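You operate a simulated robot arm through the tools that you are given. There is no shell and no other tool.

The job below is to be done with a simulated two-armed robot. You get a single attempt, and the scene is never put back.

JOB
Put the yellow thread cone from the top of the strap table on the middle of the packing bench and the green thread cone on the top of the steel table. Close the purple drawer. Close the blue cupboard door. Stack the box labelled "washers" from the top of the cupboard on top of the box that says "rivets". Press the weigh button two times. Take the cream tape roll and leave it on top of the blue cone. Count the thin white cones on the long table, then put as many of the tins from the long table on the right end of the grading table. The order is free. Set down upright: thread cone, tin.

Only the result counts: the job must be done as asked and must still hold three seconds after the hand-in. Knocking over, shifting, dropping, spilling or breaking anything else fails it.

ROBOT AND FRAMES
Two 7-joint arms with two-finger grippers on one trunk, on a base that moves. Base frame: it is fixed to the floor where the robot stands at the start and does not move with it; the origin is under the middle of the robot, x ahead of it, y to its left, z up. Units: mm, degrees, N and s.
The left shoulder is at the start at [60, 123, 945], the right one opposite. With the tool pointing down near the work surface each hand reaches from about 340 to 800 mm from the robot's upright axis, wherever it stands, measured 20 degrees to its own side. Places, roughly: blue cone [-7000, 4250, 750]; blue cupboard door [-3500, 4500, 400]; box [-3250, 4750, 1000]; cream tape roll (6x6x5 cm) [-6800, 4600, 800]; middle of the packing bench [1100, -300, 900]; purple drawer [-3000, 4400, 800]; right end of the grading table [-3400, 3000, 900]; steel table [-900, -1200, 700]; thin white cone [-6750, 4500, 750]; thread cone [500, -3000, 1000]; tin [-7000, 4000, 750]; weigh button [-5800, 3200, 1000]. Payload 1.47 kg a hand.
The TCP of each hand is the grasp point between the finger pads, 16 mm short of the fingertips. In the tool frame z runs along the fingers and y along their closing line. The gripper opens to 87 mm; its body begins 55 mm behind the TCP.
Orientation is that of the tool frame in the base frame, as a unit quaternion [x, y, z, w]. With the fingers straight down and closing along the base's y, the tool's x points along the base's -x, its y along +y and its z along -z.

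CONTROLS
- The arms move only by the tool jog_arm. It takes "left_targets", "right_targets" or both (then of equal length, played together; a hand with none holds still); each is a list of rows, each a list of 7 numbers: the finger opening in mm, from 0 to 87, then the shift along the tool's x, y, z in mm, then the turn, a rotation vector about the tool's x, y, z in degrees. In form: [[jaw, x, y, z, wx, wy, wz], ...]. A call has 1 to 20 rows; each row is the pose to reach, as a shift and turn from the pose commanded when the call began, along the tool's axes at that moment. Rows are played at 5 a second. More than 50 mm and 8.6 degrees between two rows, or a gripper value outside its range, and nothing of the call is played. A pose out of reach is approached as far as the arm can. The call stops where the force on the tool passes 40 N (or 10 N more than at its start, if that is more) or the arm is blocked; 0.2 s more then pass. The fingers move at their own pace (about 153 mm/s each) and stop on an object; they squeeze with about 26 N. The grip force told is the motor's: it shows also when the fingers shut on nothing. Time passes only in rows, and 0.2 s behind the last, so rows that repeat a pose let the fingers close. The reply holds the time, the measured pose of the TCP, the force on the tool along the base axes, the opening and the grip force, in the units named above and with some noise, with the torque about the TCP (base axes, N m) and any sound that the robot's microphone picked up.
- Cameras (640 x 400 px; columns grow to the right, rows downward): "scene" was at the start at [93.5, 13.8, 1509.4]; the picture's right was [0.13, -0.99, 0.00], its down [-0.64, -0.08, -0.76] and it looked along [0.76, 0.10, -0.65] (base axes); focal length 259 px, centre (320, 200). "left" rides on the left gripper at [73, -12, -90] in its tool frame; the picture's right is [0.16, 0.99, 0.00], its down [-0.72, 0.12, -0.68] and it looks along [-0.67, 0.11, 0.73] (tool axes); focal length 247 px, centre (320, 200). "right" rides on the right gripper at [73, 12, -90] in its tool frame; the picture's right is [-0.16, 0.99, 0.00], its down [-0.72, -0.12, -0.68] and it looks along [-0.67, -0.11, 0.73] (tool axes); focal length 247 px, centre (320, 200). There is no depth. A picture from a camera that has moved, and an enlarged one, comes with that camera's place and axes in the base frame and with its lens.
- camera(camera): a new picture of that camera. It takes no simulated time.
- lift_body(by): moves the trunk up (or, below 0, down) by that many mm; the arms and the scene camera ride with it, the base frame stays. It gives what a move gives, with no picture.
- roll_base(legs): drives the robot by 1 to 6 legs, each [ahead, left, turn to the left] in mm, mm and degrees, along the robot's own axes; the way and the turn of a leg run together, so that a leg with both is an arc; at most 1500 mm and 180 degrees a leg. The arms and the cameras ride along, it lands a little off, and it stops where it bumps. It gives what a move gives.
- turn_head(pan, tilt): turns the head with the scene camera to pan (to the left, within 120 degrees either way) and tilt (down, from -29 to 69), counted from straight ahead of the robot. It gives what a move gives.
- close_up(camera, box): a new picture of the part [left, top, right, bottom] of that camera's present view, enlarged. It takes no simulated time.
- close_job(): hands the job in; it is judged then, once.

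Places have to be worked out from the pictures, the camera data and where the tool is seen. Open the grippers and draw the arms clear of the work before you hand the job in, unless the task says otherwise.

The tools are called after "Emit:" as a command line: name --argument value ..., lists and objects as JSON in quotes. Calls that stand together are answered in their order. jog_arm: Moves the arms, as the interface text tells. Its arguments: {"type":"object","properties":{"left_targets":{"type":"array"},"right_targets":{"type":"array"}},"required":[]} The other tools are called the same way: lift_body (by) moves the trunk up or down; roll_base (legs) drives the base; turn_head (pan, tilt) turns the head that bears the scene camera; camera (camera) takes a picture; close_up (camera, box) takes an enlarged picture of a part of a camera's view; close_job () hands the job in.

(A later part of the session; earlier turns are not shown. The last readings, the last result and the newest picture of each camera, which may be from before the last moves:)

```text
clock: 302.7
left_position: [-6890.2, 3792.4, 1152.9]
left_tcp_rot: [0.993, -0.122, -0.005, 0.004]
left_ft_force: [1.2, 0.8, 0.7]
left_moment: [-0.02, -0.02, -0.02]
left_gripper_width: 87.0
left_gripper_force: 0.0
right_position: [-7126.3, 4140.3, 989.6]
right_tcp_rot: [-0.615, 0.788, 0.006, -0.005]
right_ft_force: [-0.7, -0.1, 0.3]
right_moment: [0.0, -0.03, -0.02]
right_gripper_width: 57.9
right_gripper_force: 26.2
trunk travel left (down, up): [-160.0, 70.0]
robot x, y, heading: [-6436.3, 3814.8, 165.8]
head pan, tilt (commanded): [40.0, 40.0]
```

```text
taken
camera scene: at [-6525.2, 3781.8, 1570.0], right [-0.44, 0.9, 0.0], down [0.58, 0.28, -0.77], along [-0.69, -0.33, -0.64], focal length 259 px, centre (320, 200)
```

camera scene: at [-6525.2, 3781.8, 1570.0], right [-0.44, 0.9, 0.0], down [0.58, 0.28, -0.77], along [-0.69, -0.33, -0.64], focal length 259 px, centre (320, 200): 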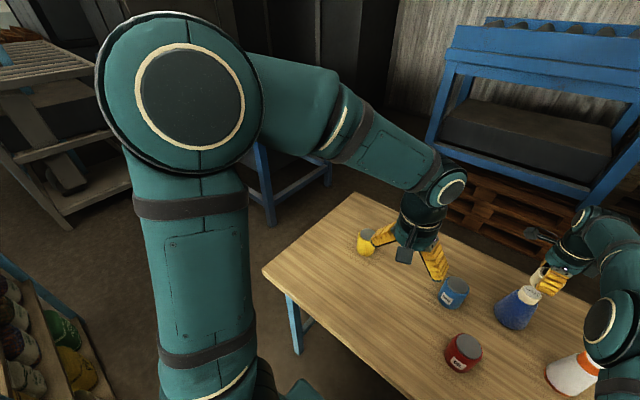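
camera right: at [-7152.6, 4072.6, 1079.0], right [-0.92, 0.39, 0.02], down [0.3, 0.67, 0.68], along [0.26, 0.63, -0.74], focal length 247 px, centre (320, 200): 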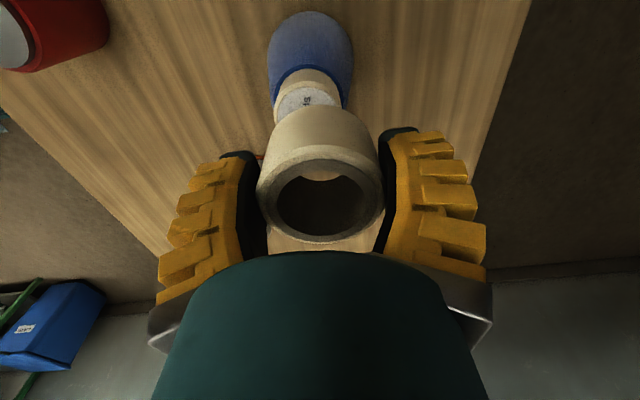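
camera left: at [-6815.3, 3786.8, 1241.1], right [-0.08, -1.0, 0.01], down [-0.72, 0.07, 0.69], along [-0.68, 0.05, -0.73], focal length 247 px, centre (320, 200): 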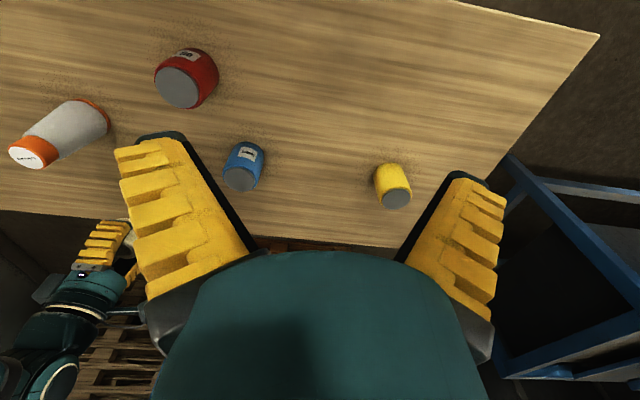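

The wrist view puts the cap about 7 mm nearer to me than the hand (scene views have shown a similar far bias before). I'll zoom the scene camera on the roll and cap to compare them directly.

Emit:
turn_head --pan 0 --tilt 40

Emit:
close_up --camera "scene" --box '[335, 190, 399, 230]'

Emit:
turn_head --pan 45 --tilt 30

Emit:
close_up --camera "scene" --box '[480, 180, 640, 300]'

```text
clock: 303.8
left_position: [-6889.4, 3793.2, 1153.6]
left_tcp_rot: [0.993, -0.122, -0.005, 0.004]
left_ft_force: [0.1, -0.4, -0.1]
left_moment: [0.03, 0.0, 0.0]
left_gripper_width: 86.9
left_gripper_force: 0.0
right_position: [-7125.8, 4141.2, 990.2]
right_tcp_rot: [-0.615, 0.789, 0.006, -0.005]
right_ft_force: [0.4, 0.0, -0.1]
right_moment: [0.0, 0.01, -0.03]
right_gripper_width: 57.8
right_gripper_force: 25.7
trunk travel left (down, up): [-160.0, 70.0]
robot x, y, heading: [-6443.5, 3813.1, 165.7]
head pan, tilt (commanded): [0.0, 40.0]
```

```text
10.00 times, centred on (367, 210) of scene
camera zoom: at [-6531.1, 3839.6, 1570.0], right [0.24, 0.97, 0.0], down [0.62, -0.16, -0.77], along [-0.74, 0.19, -0.64], focal length 2590 px, centre (-150, 100)
```

zoom: 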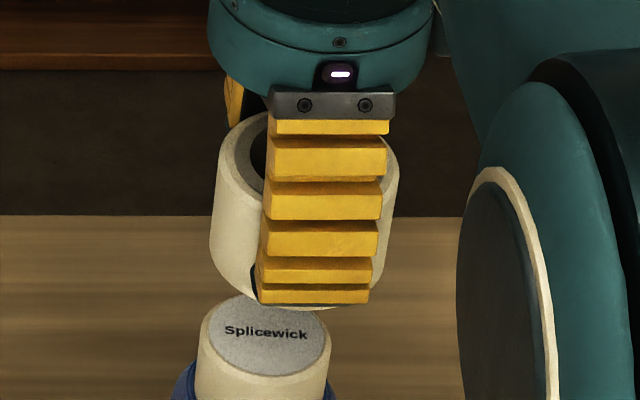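

```text
clock: 304.9
left_position: [-6889.4, 3793.2, 1153.3]
left_tcp_rot: [0.993, -0.122, -0.005, 0.004]
left_ft_force: [-0.6, -0.6, 1.0]
left_moment: [0.0, 0.0, -0.03]
left_gripper_width: 87.1
left_gripper_force: 0.1
right_position: [-7125.4, 4140.2, 990.2]
right_tcp_rot: [-0.615, 0.788, 0.006, -0.004]
right_ft_force: [-0.6, -0.2, -1.3]
right_moment: [-0.01, 0.01, 0.03]
right_gripper_width: 58.3
right_gripper_force: 26.0
trunk travel left (down, up): [-160.0, 70.0]
robot x, y, heading: [-6440.3, 3814.8, 165.9]
head pan, tilt (commanded): [45.0, 30.0]
```

```text
3.33 times, centred on (560, 240) of scene
camera zoom: at [-6526.3, 3772.5, 1585.4], right [-0.51, 0.86, 0.0], down [0.43, 0.26, -0.87], along [-0.74, -0.44, -0.5], focal length 863 px, centre (-480, 67)
```

zoom: 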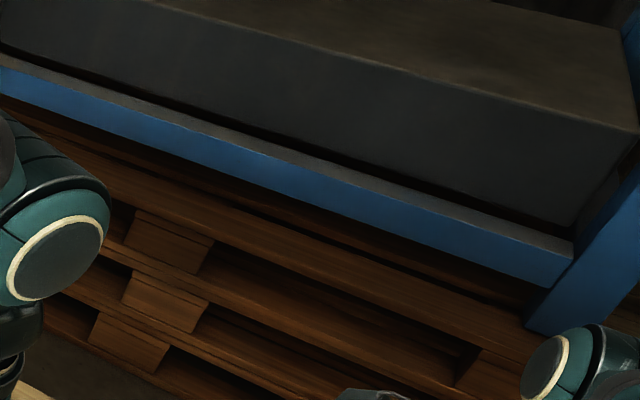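

The two views agree that the cap is a few mm nearer to me and slightly left of the roll. For an independent side view, I'll swing the left wrist 45° so its camera looks at the roll and cap.

Emit:
jog_arm --left_targets '[[87, 0, 0, 0, 0, 0, 7.5], [87, 0, 0, 0, 0, 0, 15], [87, 0, 0, 0, 0, 0, 22.5], [87, 0, 0, 0, 0, 0, 30], [87, 0, 0, 0, 0, 0, 37.5], [87, 0, 0, 0, 0, 0, 45]]'

Emit:
camera --camera "left"

```text
clock: 306.3
left_position: [-6889.6, 3794.1, 1152.7]
left_tcp_rot: [0.87, -0.492, -0.002, 0.005]
left_ft_force: [0.3, 0.5, -0.4]
left_moment: [0.02, 0.0, 0.0]
left_gripper_width: 87.1
left_gripper_force: 0.0
right_position: [-7125.1, 4141.3, 990.1]
right_tcp_rot: [-0.615, 0.788, 0.006, -0.005]
right_ft_force: [0.0, 0.6, -0.5]
right_moment: [-0.01, 0.01, 0.03]
right_gripper_width: 57.6
right_gripper_force: 25.9
trunk travel left (down, up): [-160.0, 70.0]
robot x, y, heading: [-6438.8, 3813.7, 165.8]
head pan, tilt (commanded): [45.0, 30.0]
```

```text
taken
camera left: at [-6841.3, 3736.5, 1241.7], right [-0.77, -0.64, 0.01], down [-0.47, 0.57, 0.68], along [-0.44, 0.52, -0.73], focal length 247 px, centre (320, 200)
```

left: 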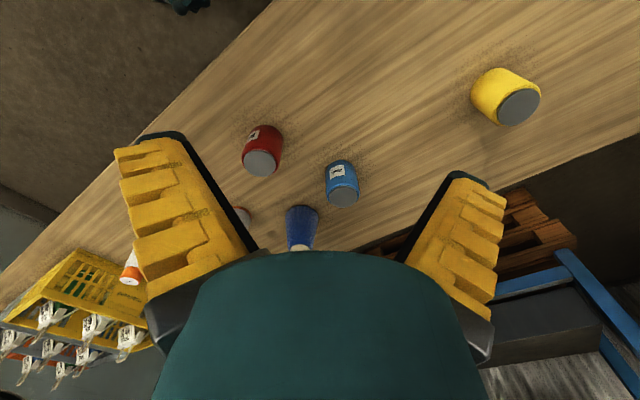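

The cap is just hidden by the palm; I'll pitch the left wrist up 18° to bring roll and cap into view.

Emit:
jog_arm --left_targets '[[87, 0, 0, 0, 0, -6, 0], [87, 0, 0, 0, 0, -12, 0], [87, 0, 0, 0, 0, -18, 0]]'

Emit:
camera --camera "left"

Emit:
close_up --camera "left" --box '[250, 120, 370, 250]'

```text
clock: 307.1
left_position: [-6889.4, 3794.0, 1153.0]
left_tcp_rot: [0.859, -0.487, -0.14, -0.073]
left_ft_force: [0.8, 0.0, 0.2]
left_moment: [0.01, -0.02, 0.0]
left_gripper_width: 87.2
left_gripper_force: 0.2
right_position: [-7125.1, 4140.4, 990.6]
right_tcp_rot: [-0.616, 0.788, 0.006, -0.006]
right_ft_force: [0.6, -0.6, -0.4]
right_moment: [-0.01, -0.01, -0.01]
right_gripper_width: 57.8
right_gripper_force: 26.2
trunk travel left (down, up): [-160.0, 70.0]
robot x, y, heading: [-6438.3, 3815.6, 165.9]
head pan, tilt (commanded): [45.0, 30.0]
```

```text
taken
camera left: at [-6828.4, 3715.7, 1214.9], right [-0.77, -0.64, -0.04], down [-0.34, 0.35, 0.87], along [-0.54, 0.68, -0.49], focal length 247 px, centre (320, 200)
```

left: 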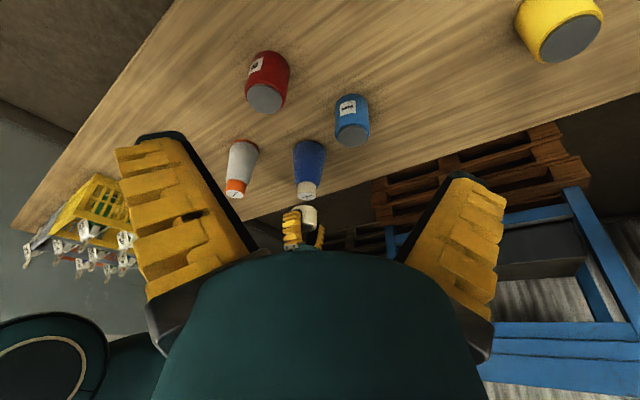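

```text
3.08 times, centred on (310, 185) of left
camera zoom: at [-6828.4, 3715.7, 1214.9], right [-0.77, -0.64, -0.04], down [-0.34, 0.35, 0.87], along [-0.54, 0.68, -0.49], focal length 760 px, centre (351, 246)
```

zoom: 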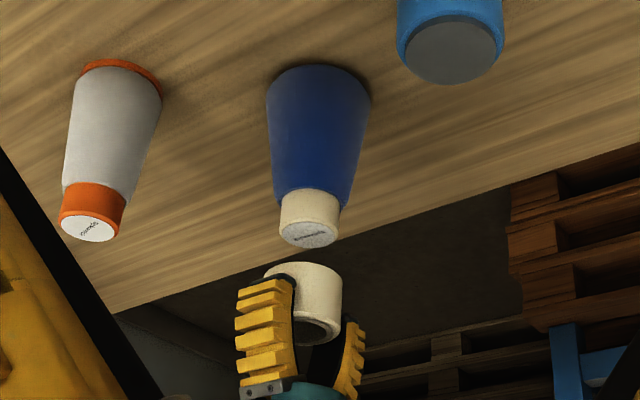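

The side view agrees: the cap is about 5–6 mm nearer and 6 mm left of the roll's axis. Shifting by that and lowering 22 mm for another look.

Emit:
jog_arm --right_targets '[[45, 6, -5.5, 0, 0, 0, 0], [45, 6, -5.5, 12, 0, 0, 0], [45, 6, -5.5, 22, 0, 0, 0], [45, 6, -5.5, 22, 0, 0, 0]]'

Emit:
close_up --camera "left" --box '[250, 120, 370, 250]'

Emit:
turn_head --pan 0 --tilt 40

Emit:
close_up --camera "scene" --box '[335, 190, 399, 230]'

```text
clock: 308.1
left_position: [-6890.8, 3793.3, 1152.9]
left_tcp_rot: [0.859, -0.487, -0.138, -0.072]
left_ft_force: [-0.3, 0.4, 0.3]
left_moment: [-0.02, 0.01, -0.02]
left_gripper_width: 86.9
left_gripper_force: 0.0
right_position: [-7122.6, 4134.3, 967.4]
right_tcp_rot: [-0.614, 0.789, 0.006, -0.005]
right_ft_force: [0.3, -0.7, -0.2]
right_moment: [-0.01, 0.01, 0.02]
right_gripper_width: 58.0
right_gripper_force: 25.6
trunk travel left (down, up): [-160.0, 70.0]
robot x, y, heading: [-6436.2, 3818.8, 165.7]
head pan, tilt (commanded): [45.0, 30.0]
```

```text
3.08 times, centred on (310, 185) of left
camera zoom: at [-6828.9, 3716.2, 1214.9], right [-0.77, -0.64, -0.04], down [-0.34, 0.36, 0.87], along [-0.54, 0.68, -0.49], focal length 760 px, centre (351, 246)
```

zoom: 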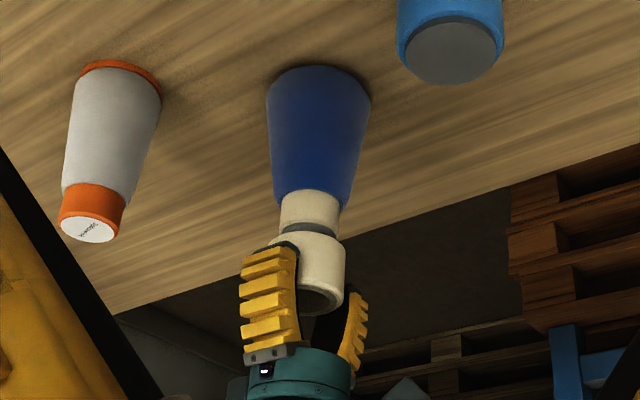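

```text
clock: 309.2
left_position: [-6890.4, 3792.8, 1152.8]
left_tcp_rot: [0.859, -0.487, -0.139, -0.072]
left_ft_force: [0.3, 0.6, -0.4]
left_moment: [0.01, 0.0, -0.01]
left_gripper_width: 87.0
left_gripper_force: 0.1
right_position: [-7121.1, 4133.3, 967.2]
right_tcp_rot: [-0.615, 0.789, 0.007, -0.005]
right_ft_force: [0.0, 0.2, -0.9]
right_moment: [0.01, 0.0, -0.03]
right_gripper_width: 57.8
right_gripper_force: 25.5
trunk travel left (down, up): [-160.0, 70.0]
robot x, y, heading: [-6439.2, 3812.8, 165.9]
head pan, tilt (commanded): [0.0, 40.0]
```

```text
10.00 times, centred on (367, 210) of scene
camera zoom: at [-6531.1, 3839.6, 1570.0], right [0.24, 0.97, 0.0], down [0.62, -0.16, -0.77], along [-0.74, 0.19, -0.64], focal length 2590 px, centre (-150, 100)
```

zoom: 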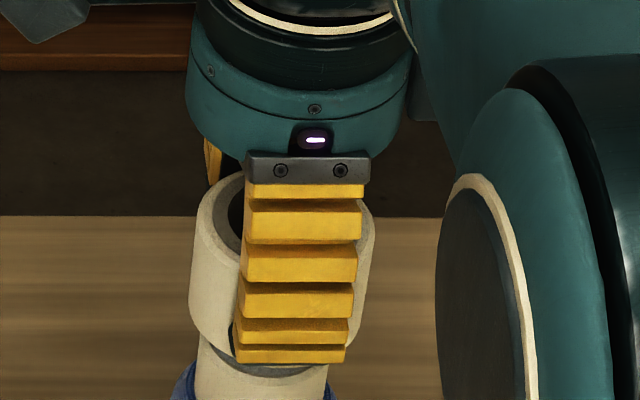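

Both views now show roll and cap on the same axis within about 1 mm. Lowering in 2 mm steps to contact.

Emit:
jog_arm --right_targets '[[45, 0, 0, 5, 0, 0, 0], [45, 0, 0, 9, 0, 0, 0], [45, 0, 0, 11, 0, 0, 0], [45, 0, 0, 13, 0, 0, 0], [45, 0, 0, 15, 0, 0, 0], [45, 0, 0, 15, 0, 0, 0]]'

Emit:
close_up --camera "left" --box '[250, 120, 370, 250]'

```text
clock: 310.6
left_position: [-6888.5, 3793.1, 1153.3]
left_tcp_rot: [0.859, -0.487, -0.139, -0.072]
left_ft_force: [0.0, -0.3, -0.1]
left_moment: [-0.02, -0.01, 0.0]
left_gripper_width: 86.9
left_gripper_force: 0.0
right_position: [-7121.0, 4134.7, 956.0]
right_tcp_rot: [-0.615, 0.789, 0.009, -0.007]
right_ft_force: [-3.6, 2.6, 18.4]
right_moment: [0.19, 0.04, 0.09]
right_gripper_width: 59.1
right_gripper_force: 26.1
trunk travel left (down, up): [-160.0, 70.0]
robot x, y, heading: [-6440.1, 3809.8, 165.7]
head pan, tilt (commanded): [0.0, 40.0]
```

```text
3.08 times, centred on (310, 185) of left
camera zoom: at [-6827.8, 3715.7, 1215.3], right [-0.77, -0.64, -0.04], down [-0.34, 0.35, 0.87], along [-0.54, 0.68, -0.49], focal length 760 px, centre (351, 246)
```

zoom: 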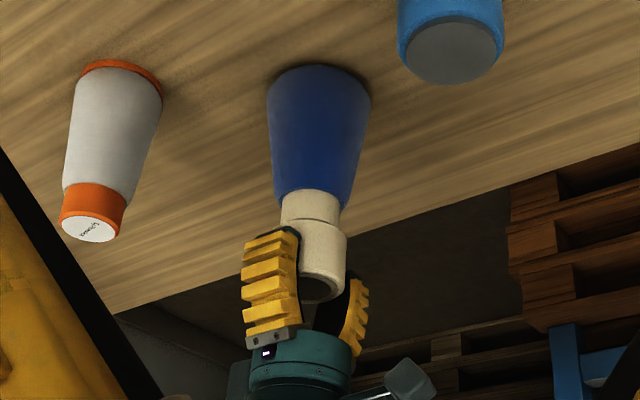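

Contact at TCP z 956, roll resting on the cap with 18 N. Easing up to unload.

Emit:
jog_arm --right_targets '[[45, 0, 0, -1.5, 0, 0, 0], [45, 0, 0, -3, 0, 0, 0], [45, 0, 0, -3, 0, 0, 0]]'

```text
clock: 311.4
left_position: [-6889.2, 3793.7, 1153.1]
left_tcp_rot: [0.859, -0.487, -0.139, -0.072]
left_ft_force: [-0.1, 0.3, 0.0]
left_moment: [0.01, 0.0, 0.01]
left_gripper_width: 87.2
left_gripper_force: 0.1
right_position: [-7121.4, 4134.2, 953.8]
right_tcp_rot: [-0.615, 0.789, 0.005, -0.004]
right_ft_force: [-2.2, 0.6, 6.8]
right_moment: [0.16, 0.09, 0.04]
right_gripper_width: 58.6
right_gripper_force: 25.9
trunk travel left (down, up): [-160.0, 70.0]
robot x, y, heading: [-6438.5, 3812.8, 165.8]
head pan, tilt (commanded): [0.0, 40.0]
```

Emit:
jog_arm --right_targets '[[45, 0, 0, -1, 0, 0, 0], [45, 0, 0, -1, 0, 0, 0]]'

Emit:
close_up --camera "left" --box '[270, 150, 350, 240]'

```text
clock: 312.0
left_position: [-6890.6, 3794.1, 1152.9]
left_tcp_rot: [0.859, -0.488, -0.139, -0.072]
left_ft_force: [0.8, -0.4, 0.2]
left_moment: [0.0, 0.04, 0.02]
left_gripper_width: 86.8
left_gripper_force: 0.1
right_position: [-7121.8, 4133.9, 955.4]
right_tcp_rot: [-0.615, 0.789, 0.005, -0.004]
right_ft_force: [-0.4, 0.7, -0.8]
right_moment: [-0.02, 0.0, -0.01]
right_gripper_width: 58.7
right_gripper_force: 26.2
trunk travel left (down, up): [-160.0, 70.0]
robot x, y, heading: [-6437.8, 3816.4, 166.0]
head pan, tilt (commanded): [0.0, 40.0]
```

```text
4.44 times, centred on (310, 195) of left
camera zoom: at [-6828.8, 3716.1, 1214.8], right [-0.77, -0.64, -0.04], down [-0.34, 0.36, 0.87], along [-0.54, 0.68, -0.49], focal length 1098 px, centre (364, 222)
```

zoom: 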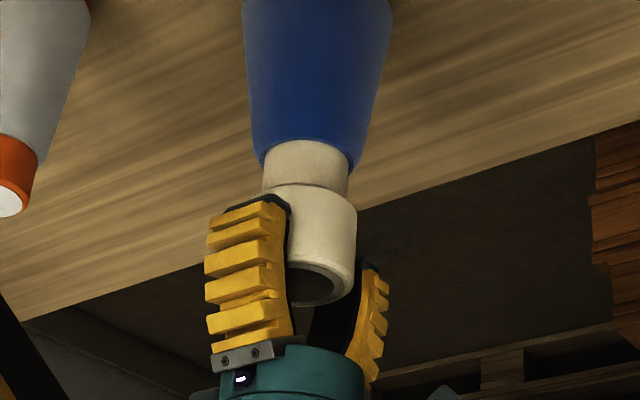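

The roll touches the cap, force is near zero and it's centred. Opening the fingers gradually.

Emit:
jog_arm --right_targets '[[62, 0, 0, 0, 0, 0, 0], [66, 0, 0, 0, 0, 0, 0], [72, 0, 0, 0, 0, 0, 0], [80, 0, 0, 0, 0, 0, 0], [87, 0, 0, 0, 0, 0, 0], [87, 0, 0, 0, 0, 0, 0]]'

Emit:
close_up --camera "left" --box '[270, 150, 350, 240]'

Emit:
camera --camera "right"

```text
clock: 313.4
left_position: [-6890.1, 3794.1, 1153.4]
left_tcp_rot: [0.86, -0.486, -0.139, -0.072]
left_ft_force: [1.0, 0.3, -0.3]
left_moment: [-0.01, 0.0, -0.03]
left_gripper_width: 87.0
left_gripper_force: 0.0
right_position: [-7121.4, 4133.7, 956.7]
right_tcp_rot: [-0.615, 0.789, 0.006, -0.004]
right_ft_force: [-0.8, 0.8, -0.3]
right_moment: [0.03, 0.02, -0.02]
right_gripper_width: 86.9
right_gripper_force: 0.0
trunk travel left (down, up): [-160.0, 70.0]
robot x, y, heading: [-6437.3, 3815.6, 165.8]
head pan, tilt (commanded): [0.0, 40.0]
```

```text
4.44 times, centred on (310, 195) of left
camera zoom: at [-6828.8, 3716.1, 1214.9], right [-0.77, -0.64, -0.04], down [-0.34, 0.36, 0.87], along [-0.54, 0.68, -0.49], focal length 1098 px, centre (364, 222)
```

zoom: 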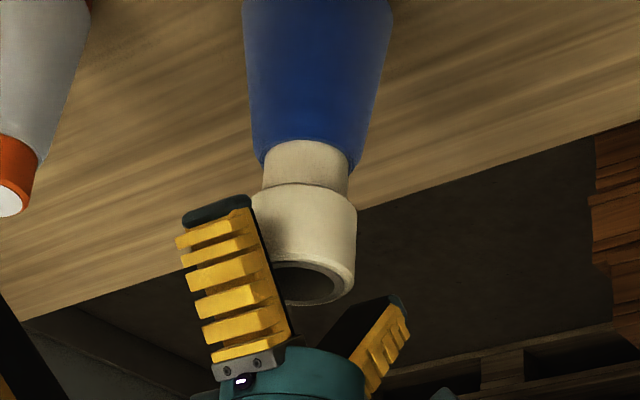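

```text
taken
camera right: at [-7148.8, 4066.4, 1045.8], right [-0.92, 0.39, 0.02], down [0.3, 0.67, 0.68], along [0.26, 0.63, -0.74], focal length 247 px, centre (320, 200)
```

right: 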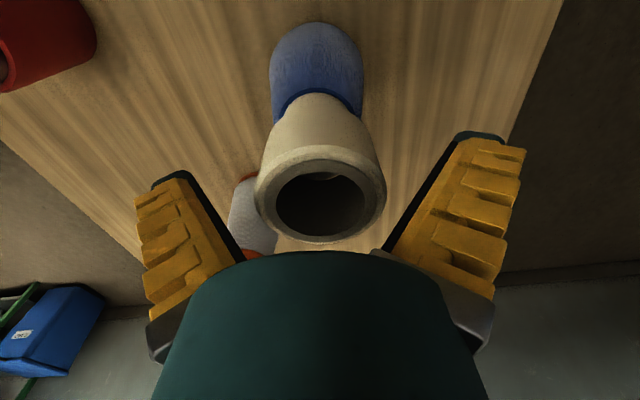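

The roll stays on the cone. Raising the right hand straight up now.

Emit:
jog_arm --right_targets '[[87, 0, 0, -20, 0, 0, 0], [87, 0, 0, -50, 0, 0, 0], [87, 0, 0, -95, 0, 0, 0], [87, 0, 0, -140, 0, 0, 0], [87, 0, -40, -165, 0, 0, 0], [87, 0, -85, -180, 0, 0, 0], [87, 0, -130, -195, 0, 0, 0], [87, 0, -175, -200, 0, 0, 0], [87, 0, -220, -200, 0, 0, 0], [87, 0, -265, -200, 0, 0, 0]]'

Emit:
camera --camera "scene"

Emit:
close_up --camera "left" --box '[230, 60, 390, 250]'

```text
clock: 315.6
left_position: [-6887.6, 3794.1, 1153.9]
left_tcp_rot: [0.859, -0.487, -0.139, -0.072]
left_ft_force: [1.0, -0.1, -0.2]
left_moment: [-0.01, 0.02, 0.0]
left_gripper_width: 87.1
left_gripper_force: 0.1
right_position: [-6861.0, 4069.3, 1153.4]
right_tcp_rot: [-0.615, 0.789, 0.006, -0.007]
right_ft_force: [0.0, -0.5, -0.7]
right_moment: [-0.01, 0.0, -0.01]
right_gripper_width: 87.0
right_gripper_force: 0.1
trunk travel left (down, up): [-160.0, 70.0]
robot x, y, heading: [-6439.8, 3812.3, 165.8]
head pan, tilt (commanded): [0.0, 40.0]
```

```text
taken
camera scene: at [-6529.3, 3839.7, 1570.2], right [0.24, 0.97, 0.0], down [0.62, -0.16, -0.77], along [-0.74, 0.19, -0.64], focal length 259 px, centre (320, 200)
```

scene: 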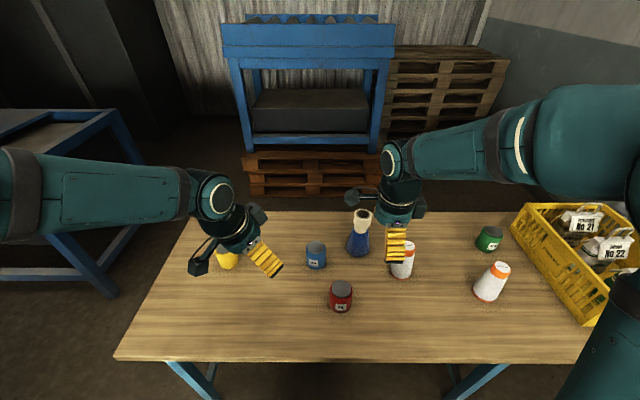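

```text
2.11 times, centred on (310, 155) of left
camera zoom: at [-6827.4, 3716.3, 1215.3], right [-0.77, -0.64, -0.04], down [-0.34, 0.36, 0.87], along [-0.54, 0.68, -0.49], focal length 520 px, centre (341, 295)
```

zoom: 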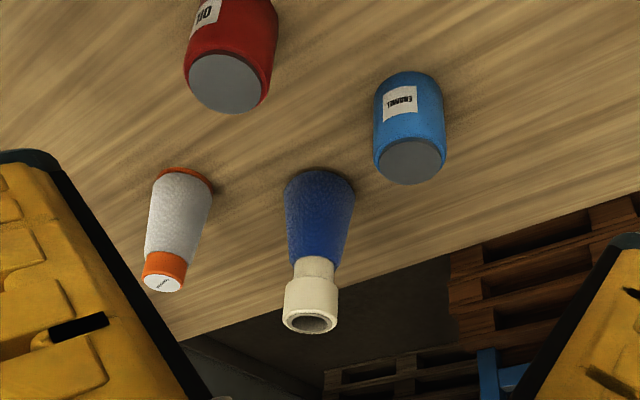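

The roll stands on the blue cone. I'll restore both wrists to their normal orientation before driving to the scale.

Emit:
jog_arm --left_targets '[[87, 0, 0, 0, 0, 6, 0], [87, 0, 0, 0, 0, 12, 0], [87, 0, 0, 0, 0, 18, 0]]'

Emit:
jog_arm --left_targets '[[87, 0, 0, 0, 0, 0, -7.5], [87, 0, 0, 0, 0, 0, -15], [87, 0, 0, 0, 0, 0, -22.5], [87, 0, 0, 0, 0, 0, -30], [87, 0, 0, 0, 0, 0, -37.5], [87, 0, 0, 0, 0, 0, -45], [87, 0, 0, 0, 0, 0, -45], [87, 0, 0, 0, 0, 0, -45], [87, 0, 0, 0, 0, 0, -45], [87, 0, 0, 0, 0, 0, -45], [87, 0, 0, 0, 0, 0, -45], [87, 0, 0, 0, 0, 0, -45]]' --right_targets '[[87, 0, 0, 0, 0, 0, -7.5], [87, 0, 0, 0, 0, 0, -15], [87, 0, 0, 0, 0, 0, -22.5], [87, 0, 0, 0, 0, 0, -30], [87, 0, 0, 0, 0, 0, -37.5], [87, 0, 0, 0, 0, 0, -45], [87, 0, 0, 0, 0, 0, -52.5], [87, 0, 0, 0, 0, 0, -60], [87, 0, 0, 0, 0, 0, -67.5], [87, 0, 0, 0, 0, 0, -75], [87, 0, 0, 0, 0, 0, -82.5], [87, 0, 0, 0, 0, 0, -90]]'

Emit:
roll_base --legs '[[-250, 0, 0], [0, 284, 0], [0, 0, -180]]'

Emit:
turn_head --pan 0 --tilt 35

Emit:
camera --camera "scene"

```text
clock: 316.4
left_position: [-6890.8, 3793.8, 1152.6]
left_tcp_rot: [0.871, -0.492, -0.002, 0.006]
left_ft_force: [-0.4, 0.8, -0.5]
left_moment: [0.01, 0.03, -0.01]
left_gripper_width: 87.2
left_gripper_force: 0.1
right_position: [-6863.9, 4071.0, 1151.9]
right_tcp_rot: [-0.615, 0.789, 0.006, -0.005]
right_ft_force: [0.1, 0.4, -0.3]
right_moment: [-0.04, 0.0, 0.01]
right_gripper_width: 86.9
right_gripper_force: 0.0
trunk travel left (down, up): [-160.0, 70.0]
robot x, y, heading: [-6435.9, 3813.7, 166.0]
head pan, tilt (commanded): [0.0, 40.0]
```

```text
clock: 319.0
left_position: [-6890.0, 3793.1, 1152.5]
left_tcp_rot: [0.993, -0.122, -0.004, 0.004]
left_ft_force: [-0.2, -0.3, -0.1]
left_moment: [0.02, 0.01, 0.0]
left_gripper_width: 86.9
left_gripper_force: 0.0
right_position: [-6861.9, 4068.6, 1152.2]
right_tcp_rot: [0.992, -0.122, -0.007, 0.001]
right_ft_force: [-0.5, -0.8, -0.9]
right_moment: [-0.01, 0.01, -0.03]
right_gripper_width: 86.7
right_gripper_force: 0.1
trunk travel left (down, up): [-160.0, 70.0]
robot x, y, heading: [-6436.8, 3810.6, 165.8]
head pan, tilt (commanded): [0.0, 40.0]
```

```text
clock: 330.8
left_position: [-5812.4, 3502.5, 1153.6]
left_tcp_rot: [0.116, 0.993, 0.005, 0.005]
left_ft_force: [0.2, -0.8, -0.2]
left_moment: [-0.03, 0.0, 0.05]
left_gripper_width: 86.8
left_gripper_force: 0.1
right_position: [-5837.2, 3227.0, 1151.9]
right_tcp_rot: [0.117, 0.993, 0.0, 0.008]
right_ft_force: [0.0, -0.2, 0.3]
right_moment: [-0.02, 0.0, -0.01]
right_gripper_width: 87.0
right_gripper_force: 0.1
trunk travel left (down, up): [-160.0, 70.0]
robot x, y, heading: [-6263.6, 3478.1, -13.6]
head pan, tilt (commanded): [0.0, 40.0]
```

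```text
clock: 331.5
left_position: [-5812.5, 3502.6, 1152.7]
left_tcp_rot: [0.116, 0.993, 0.005, 0.005]
left_ft_force: [-0.1, 0.4, -0.1]
left_moment: [0.02, 0.02, 0.01]
left_gripper_width: 86.9
left_gripper_force: 0.1
right_position: [-5837.5, 3226.3, 1151.4]
right_tcp_rot: [0.117, 0.993, -0.001, 0.009]
right_ft_force: [-1.0, 1.1, 0.0]
right_moment: [-0.01, 0.01, 0.01]
right_gripper_width: 87.0
right_gripper_force: 0.1
trunk travel left (down, up): [-160.0, 70.0]
robot x, y, heading: [-6263.3, 3476.9, -13.6]
head pan, tilt (commanded): [0.0, 35.0]
```

```text
taken
camera scene: at [-6169.0, 3457.5, 1577.6], right [-0.23, -0.97, 0.0], down [-0.56, 0.13, -0.82], along [0.8, -0.19, -0.57], focal length 259 px, centre (320, 200)
```

scene: 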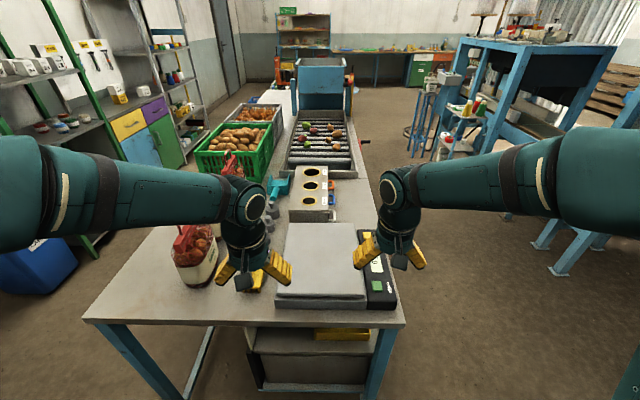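

The scale is right in front: green WEIGH button near the lower right of its panel. Zooming in.

Emit:
close_up --camera "scene" --box '[330, 220, 426, 320]'

Emit:
camera --camera "right"

```text
4.00 times, centred on (378, 270) of scene
camera zoom: at [-6169.0, 3457.5, 1577.6], right [-0.23, -0.97, 0.0], down [-0.56, 0.13, -0.82], along [0.8, -0.19, -0.57], focal length 1036 px, centre (88, -80)
```

zoom: 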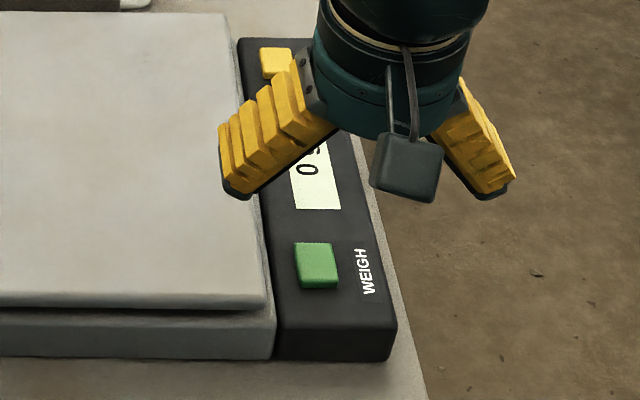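

```text
taken
camera right: at [-5906.3, 3255.4, 1240.2], right [0.38, 0.92, 0.0], down [0.67, -0.28, 0.69], along [0.64, -0.26, -0.72], focal length 247 px, centre (320, 200)
```

right: 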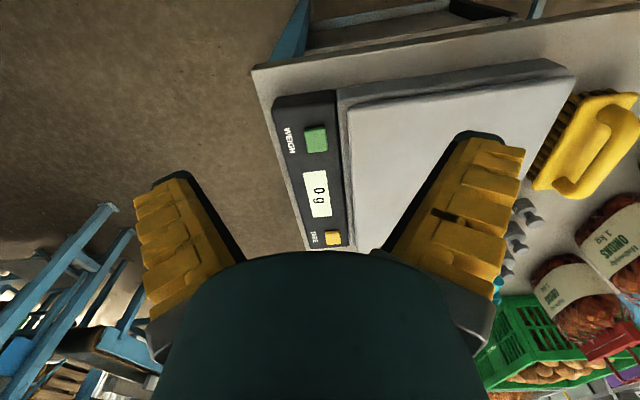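

The button triangulates to about (-5735,3178,920). I'll close the right fingers and move them above it at z≈985.

Emit:
jog_arm --right_targets '[[40, -37, -8, 0, 0, 0, 0], [0, -74, -16, 0, 0, 0, 0], [0, -110.9, -23.4, 0, 0, 0, 0], [0, -110.9, -23.4, 45, 0, 0, 0], [0, -110.9, -23.4, 90, 0, 0, 0], [0, -110.9, -23.4, 135, 0, 0, 0], [0, -110.9, -23.4, 163, 0, 0, 0], [0, -110.9, -23.4, 163, 0, 0, 0]]'

Emit:
camera --camera "right"

Emit:
close_up --camera "scene" --box '[330, 220, 426, 320]'

```text
clock: 333.3
left_position: [-5813.3, 3502.6, 1152.9]
left_tcp_rot: [0.116, 0.993, 0.004, 0.004]
left_ft_force: [-0.1, 0.3, 0.5]
left_moment: [0.02, 0.02, 0.03]
left_gripper_width: 87.1
left_gripper_force: 0.0
right_position: [-5732.6, 3176.9, 991.3]
right_tcp_rot: [0.117, 0.993, -0.001, 0.008]
right_ft_force: [-0.2, 0.2, -0.2]
right_moment: [-0.04, 0.01, -0.03]
right_gripper_width: 0.1
right_gripper_force: 26.2
trunk travel left (down, up): [-160.0, 70.0]
robot x, y, heading: [-6260.7, 3474.4, -13.5]
head pan, tilt (commanded): [0.0, 35.0]
```

```text
taken
camera right: at [-5802.0, 3206.2, 1078.4], right [0.38, 0.92, 0.0], down [0.67, -0.28, 0.69], along [0.64, -0.26, -0.72], focal length 247 px, centre (320, 200)
```

right: 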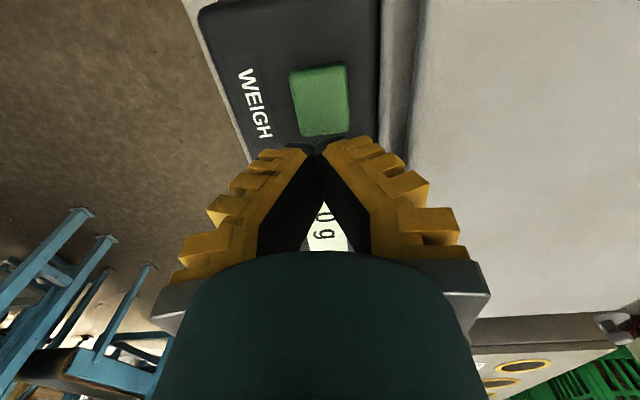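

```text
4.00 times, centred on (378, 270) of scene
camera zoom: at [-6169.3, 3457.6, 1577.6], right [-0.23, -0.97, 0.0], down [-0.56, 0.13, -0.82], along [0.8, -0.19, -0.57], focal length 1036 px, centre (88, -80)
```

zoom: 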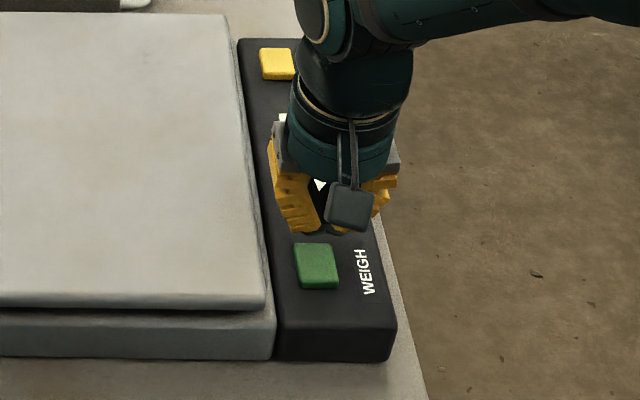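

The button centre lies about 12 mm nearer and 3 mm left of the TCP. Shifting and lowering to z≈950 for a check.

Emit:
jog_arm --right_targets '[[0, 12, 3, 0, 0, 0, 0], [0, 12, 3, 20, 0, 0, 0], [0, 12, 3, 40, 0, 0, 0], [0, 12, 3, 40, 0, 0, 0]]'

Emit:
camera --camera "right"

Emit:
close_up --camera "scene" --box '[330, 220, 426, 320]'

```text
clock: 334.2
left_position: [-5814.9, 3503.0, 1153.8]
left_tcp_rot: [0.116, 0.993, 0.004, 0.005]
left_ft_force: [-0.7, -0.3, 0.4]
left_moment: [-0.04, 0.01, 0.02]
left_gripper_width: 87.2
left_gripper_force: 0.0
right_position: [-5739.8, 3183.3, 959.7]
right_tcp_rot: [0.116, 0.993, -0.001, 0.018]
right_ft_force: [-5.4, 0.7, 29.1]
right_moment: [0.05, 0.34, -0.03]
right_gripper_width: 6.1
right_gripper_force: 29.7
trunk travel left (down, up): [-160.0, 70.0]
robot x, y, heading: [-6264.4, 3474.1, -13.5]
head pan, tilt (commanded): [0.0, 35.0]
heard: click
stopped in row 4 (right hand): the force on the tool passed its limit at 71 N (the readings are from after the stop); the commanded pose is now the measured one
```

```text
taken
camera right: at [-5810.4, 3212.0, 1046.3], right [0.38, 0.92, 0.01], down [0.65, -0.28, 0.71], along [0.65, -0.26, -0.71], focal length 247 px, centre (320, 200)
```

right: 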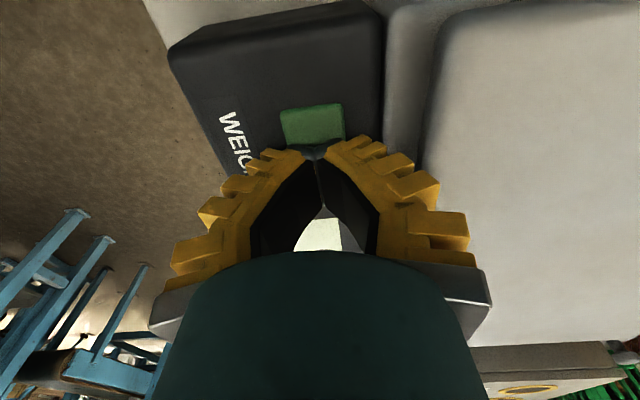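

```text
4.00 times, centred on (378, 270) of scene
camera zoom: at [-6172.3, 3458.8, 1577.8], right [-0.23, -0.97, 0.0], down [-0.56, 0.13, -0.82], along [0.8, -0.19, -0.57], focal length 1036 px, centre (88, -80)
```

zoom: 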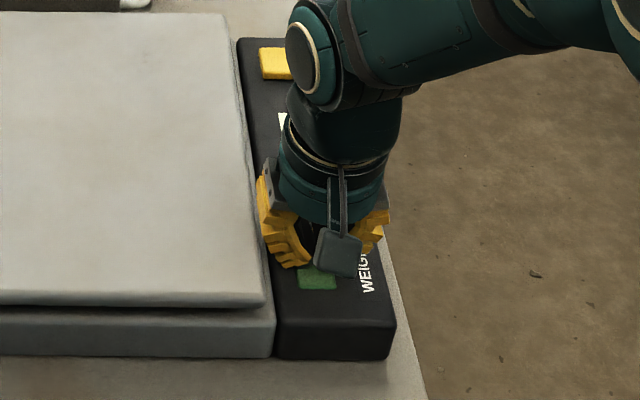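

I heard a click: the button sits higher than estimated (contact at TCP z≈960), so that counts as one press. Now releasing by lifting 20 mm.

Emit:
jog_arm --right_targets '[[0, 0, 0, -10, 0, 0, 0], [0, 0, 0, -22, 0, 0, 0], [0, 0, 0, -22, 0, 0, 0]]'

Emit:
camera --camera "right"

Emit:
close_up --camera "scene" --box '[330, 220, 426, 320]'

```text
clock: 335.1
left_position: [-5812.1, 3502.7, 1153.3]
left_tcp_rot: [0.116, 0.993, 0.003, 0.005]
left_ft_force: [0.4, -0.5, 0.2]
left_moment: [0.04, 0.02, -0.02]
left_gripper_width: 87.3
left_gripper_force: 0.0
right_position: [-5739.6, 3182.0, 976.8]
right_tcp_rot: [0.118, 0.993, -0.001, 0.014]
right_ft_force: [-0.7, -0.2, 0.2]
right_moment: [-0.02, 0.02, -0.02]
right_gripper_width: 0.0
right_gripper_force: 28.6
trunk travel left (down, up): [-160.0, 70.0]
robot x, y, heading: [-6262.7, 3476.6, -13.5]
head pan, tilt (commanded): [0.0, 35.0]
```

```text
taken
camera right: at [-5809.6, 3211.4, 1064.0], right [0.38, 0.92, 0.01], down [0.66, -0.28, 0.7], along [0.65, -0.26, -0.71], focal length 247 px, centre (320, 200)
```

right: 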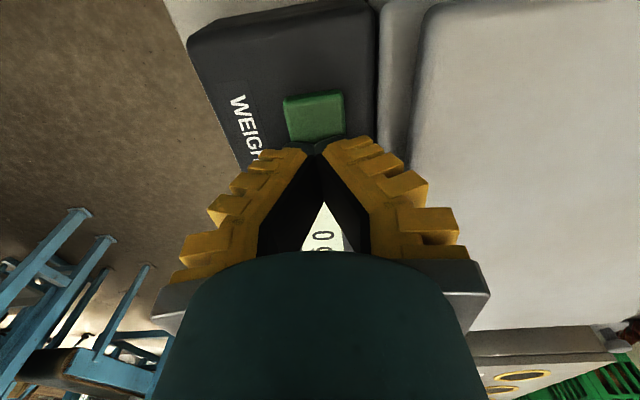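

```text
4.00 times, centred on (378, 270) of scene
camera zoom: at [-6168.8, 3457.4, 1577.5], right [-0.23, -0.97, 0.0], down [-0.56, 0.13, -0.82], along [0.8, -0.19, -0.57], focal length 1036 px, centre (88, -80)
```

zoom: 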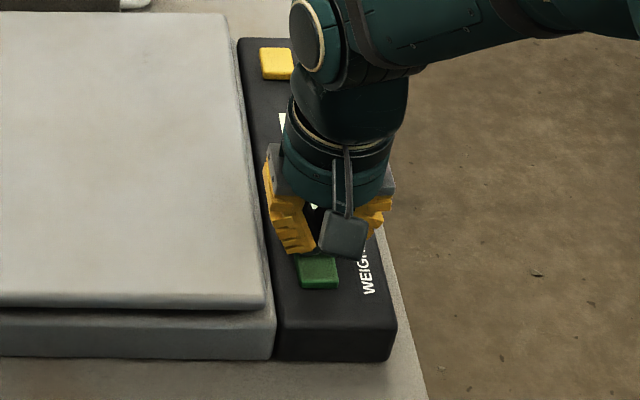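

Released with no further sound. Now the second press, shifted 7 mm toward the button's middle.

Emit:
jog_arm --right_targets '[[0, 7, 0, 0, 0, 0, 0], [0, 7, 0, 8, 0, 0, 0], [0, 7, 0, 12, 0, 0, 0], [0, 7, 0, 15, 0, 0, 0], [0, 7, 0, 18, 0, 0, 0], [0, 7, 0, 21, 0, 0, 0], [0, 7, 0, 24, 0, 0, 0]]'

```text
clock: 336.6
left_position: [-5816.3, 3503.7, 1154.1]
left_tcp_rot: [0.116, 0.993, 0.003, 0.005]
left_ft_force: [-0.8, 0.3, -0.3]
left_moment: [0.01, -0.02, 0.0]
left_gripper_width: 87.0
left_gripper_force: 0.0
right_position: [-5744.5, 3184.4, 962.5]
right_tcp_rot: [0.118, 0.993, -0.001, 0.023]
right_ft_force: [-3.8, -0.1, 23.6]
right_moment: [0.03, 0.4, -0.02]
right_gripper_width: 6.1
right_gripper_force: 29.1
trunk travel left (down, up): [-160.0, 70.0]
robot x, y, heading: [-6265.2, 3479.3, -13.8]
head pan, tilt (commanded): [0.0, 35.0]
heard: click
stopped in row 7 (right hand): the force on the tool passed its limit at 46 N (the readings are from after the stop); the commanded pose is now the measured one
```

Second click heard: two presses done. Lifting clear of the scale.

Emit:
jog_arm --right_targets '[[0, 0, 0, -20, 0, 0, 0], [0, 0, 0, -60, 0, 0, 0], [0, 0, 0, -105, 0, 0, 0], [0, 0, 0, -150, 0, 0, 0], [0, 40, 0, -175, 0, 0, 0], [0, 80, 0, -190, 0, 0, 0]]'

Emit:
close_up --camera "scene" --box '[250, 200, 426, 320]'

```text
clock: 338.0
left_position: [-5813.7, 3502.5, 1153.2]
left_tcp_rot: [0.116, 0.993, 0.004, 0.005]
left_ft_force: [-0.3, -0.2, 0.0]
left_moment: [-0.03, 0.02, -0.02]
left_gripper_width: 86.9
left_gripper_force: 0.1
right_position: [-5829.5, 3204.3, 1145.6]
right_tcp_rot: [0.118, 0.993, -0.001, 0.019]
right_ft_force: [-1.0, 0.0, -0.9]
right_moment: [0.02, 0.0, -0.01]
right_gripper_width: 0.0
right_gripper_force: 28.0
trunk travel left (down, up): [-160.0, 70.0]
robot x, y, heading: [-6267.9, 3477.7, -13.8]
head pan, tilt (commanded): [0.0, 35.0]
```

```text
3.33 times, centred on (338, 260) of scene
camera zoom: at [-6170.5, 3457.6, 1577.7], right [-0.23, -0.97, 0.0], down [-0.56, 0.13, -0.82], along [0.8, -0.19, -0.57], focal length 863 px, centre (260, 0)
```

zoom: 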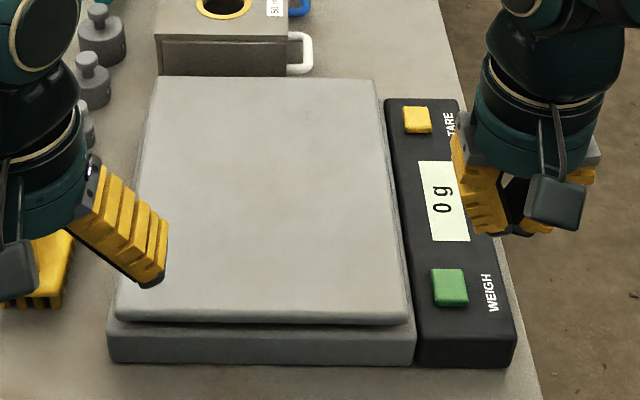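

The display is undisturbed and both presses are done. I'll straighten and open the right hand, turn back via the free side and drive up to the long table for the tins.

Emit:
jog_arm --right_targets '[[87, 0, 0, 0, 0, 2.2, 0], [87, 0, 0, -8, 0, 2.2, 0]]'

Emit:
roll_base --legs '[[0, 0, 180], [0, -123, 0], [240, 0, 0]]'

Emit:
turn_head --pan 0 --tilt 45

Emit:
camera --camera "scene"

Emit:
camera --camera "left"

Emit:
camera --camera "right"

```text
clock: 338.6
left_position: [-5813.0, 3503.1, 1152.8]
left_tcp_rot: [0.115, 0.993, 0.005, 0.005]
left_ft_force: [-0.1, 0.6, -0.3]
left_moment: [-0.03, -0.02, -0.01]
left_gripper_width: 86.8
left_gripper_force: 0.0
right_position: [-5828.7, 3203.8, 1152.0]
right_tcp_rot: [0.118, 0.993, 0.002, -0.001]
right_ft_force: [0.7, 1.2, 0.5]
right_moment: [-0.02, -0.01, 0.02]
right_gripper_width: 87.0
right_gripper_force: 0.0
trunk travel left (down, up): [-160.0, 70.0]
robot x, y, heading: [-6265.3, 3479.2, -13.5]
head pan, tilt (commanded): [0.0, 35.0]
```

```text
clock: 349.1
left_position: [-6921.0, 3613.2, 1151.2]
left_tcp_rot: [0.994, -0.105, -0.003, 0.004]
left_ft_force: [0.1, -0.3, 0.5]
left_moment: [-0.02, -0.06, 0.03]
left_gripper_width: 87.1
left_gripper_force: 0.0
right_position: [-6912.4, 3912.4, 1152.4]
right_tcp_rot: [0.994, -0.106, 0.001, 0.001]
right_ft_force: [-0.5, -0.7, -0.7]
right_moment: [0.0, -0.01, -0.02]
right_gripper_width: 87.2
right_gripper_force: 0.1
trunk travel left (down, up): [-160.0, 70.0]
robot x, y, heading: [-6470.2, 3650.3, 167.7]
head pan, tilt (commanded): [0.0, 35.0]
```

```text
clock: 349.9
left_position: [-6920.6, 3612.5, 1152.8]
left_tcp_rot: [0.995, -0.104, -0.004, 0.004]
left_ft_force: [0.5, -0.1, 0.0]
left_moment: [0.0, 0.02, -0.04]
left_gripper_width: 87.0
left_gripper_force: 0.0
right_position: [-6911.1, 3912.4, 1152.9]
right_tcp_rot: [0.994, -0.106, 0.0, 0.002]
right_ft_force: [0.4, -0.8, 0.5]
right_moment: [-0.01, 0.01, 0.02]
right_gripper_width: 87.0
right_gripper_force: 0.0
trunk travel left (down, up): [-160.0, 70.0]
robot x, y, heading: [-6466.8, 3647.0, 167.8]
head pan, tilt (commanded): [0.0, 45.0]
```

```text
taken
camera scene: at [-6559.5, 3670.4, 1562.8], right [0.21, 0.98, 0.0], down [0.69, -0.15, -0.71], along [-0.69, 0.15, -0.71], focal length 259 px, centre (320, 200)
```

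scene: 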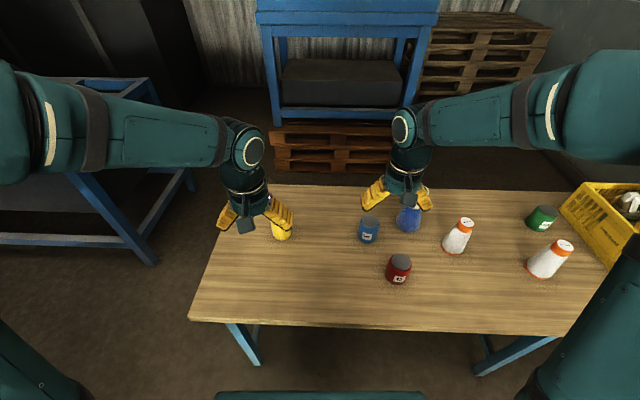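

```text
taken
camera left: at [-6845.4, 3608.7, 1241.3], right [-0.05, -1.0, 0.01], down [-0.73, 0.04, 0.69], along [-0.69, 0.03, -0.73], focal length 247 px, centre (320, 200)
```

left: 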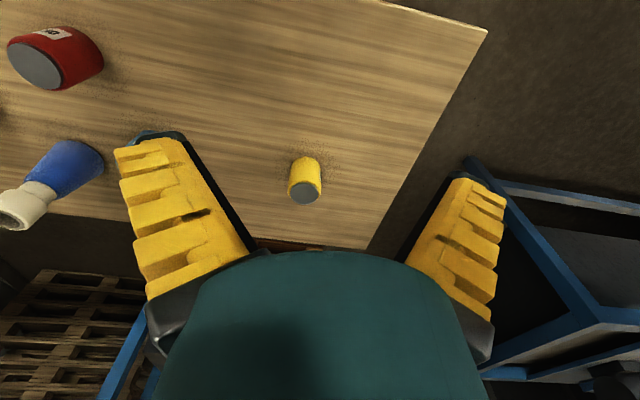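

```text
taken
camera right: at [-6841.8, 3885.2, 1241.4], right [-0.36, -0.93, 0.0], down [-0.68, 0.27, 0.68], along [-0.63, 0.24, -0.73], focal length 247 px, centre (320, 200)
```

right: 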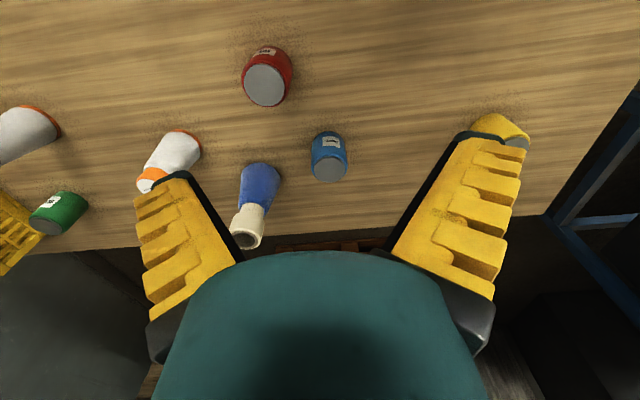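

Red (OIL) tin sits at about (-6928,4002), yellow at (-7180,3656), lids at z≈863, 68 mm wide. I'll bring the right hand over red and the left over yellow, down to z≈930.

Emit:
jog_arm --left_targets '[[87, -43.8, 2, 0, 0, 0, 0], [87, -87.6, 4, 0, 0, 0, 0], [87, -131.4, 6, 0, 0, 0, 0], [87, -175.2, 8, 0, 0, 0, 0], [87, -219, 10, 0, 0, 0, 0], [87, -262.8, 11.8, 0, 0, 0, 0], [87, -262.8, 11.8, 45, 0, 0, 0], [87, -262.8, 11.8, 90, 0, 0, 0], [87, -262.8, 11.8, 135, 0, 0, 0], [87, -262.8, 11.8, 180, 0, 0, 0], [87, -262.8, 11.8, 222, 0, 0, 0], [87, -262.8, 11.8, 222, 0, 0, 0]]' --right_targets '[[87, -5.9, -14, 0, 0, 0, 0], [87, -11.8, -28, 0, 0, 0, 0], [87, -17.7, -42, 0, 0, 0, 0], [87, -23.6, -56, 0, 0, 0, 0], [87, -29.5, -70, 0, 0, 0, 0], [87, -35.4, -84, 0, 0, 0, 0], [87, -35.4, -84, 45, 0, 0, 0], [87, -35.4, -84, 90, 0, 0, 0], [87, -35.4, -84, 135, 0, 0, 0], [87, -35.4, -84, 180, 0, 0, 0], [87, -35.4, -84, 222, 0, 0, 0], [87, -35.4, -84, 222, 0, 0, 0]]'

Emit:
camera --camera "left"

Emit:
camera --camera "right"

Emit:
camera --camera "scene"

```text
clock: 352.5
left_position: [-7181.1, 3655.3, 933.3]
left_tcp_rot: [0.995, -0.104, -0.005, 0.004]
left_ft_force: [0.2, 0.2, -0.9]
left_moment: [0.0, 0.02, 0.0]
left_gripper_width: 86.9
left_gripper_force: 0.1
right_position: [-6926.5, 3999.1, 930.7]
right_tcp_rot: [0.994, -0.106, 0.002, 0.002]
right_ft_force: [0.2, 0.8, 0.6]
right_moment: [0.0, 0.04, 0.03]
right_gripper_width: 87.2
right_gripper_force: 0.1
trunk travel left (down, up): [-160.0, 70.0]
robot x, y, heading: [-6474.0, 3648.7, 168.1]
head pan, tilt (commanded): [0.0, 45.0]
```

```text
taken
camera left: at [-7106.3, 3649.9, 1022.4], right [-0.05, -1.0, 0.01], down [-0.72, 0.04, 0.69], along [-0.69, 0.03, -0.73], focal length 247 px, centre (320, 200)
```

left: 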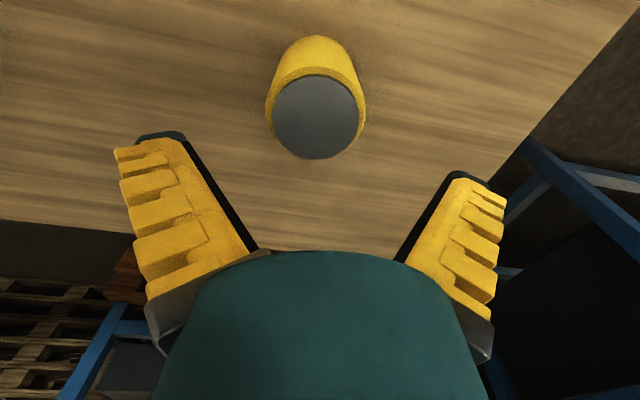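

```text
taken
camera right: at [-6857.9, 3973.2, 1019.2], right [-0.36, -0.93, 0.0], down [-0.68, 0.27, 0.68], along [-0.63, 0.24, -0.73], focal length 247 px, centre (320, 200)
```

right: 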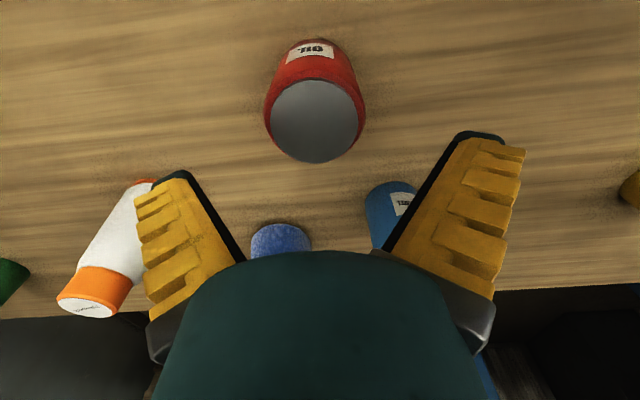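

```text
taken
camera scene: at [-6558.8, 3670.4, 1562.9], right [0.21, 0.98, 0.0], down [0.69, -0.15, -0.71], along [-0.69, 0.15, -0.71], focal length 259 px, centre (320, 200)
```

scene: 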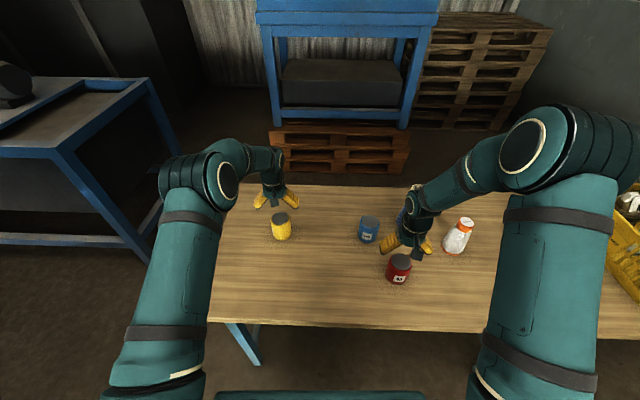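

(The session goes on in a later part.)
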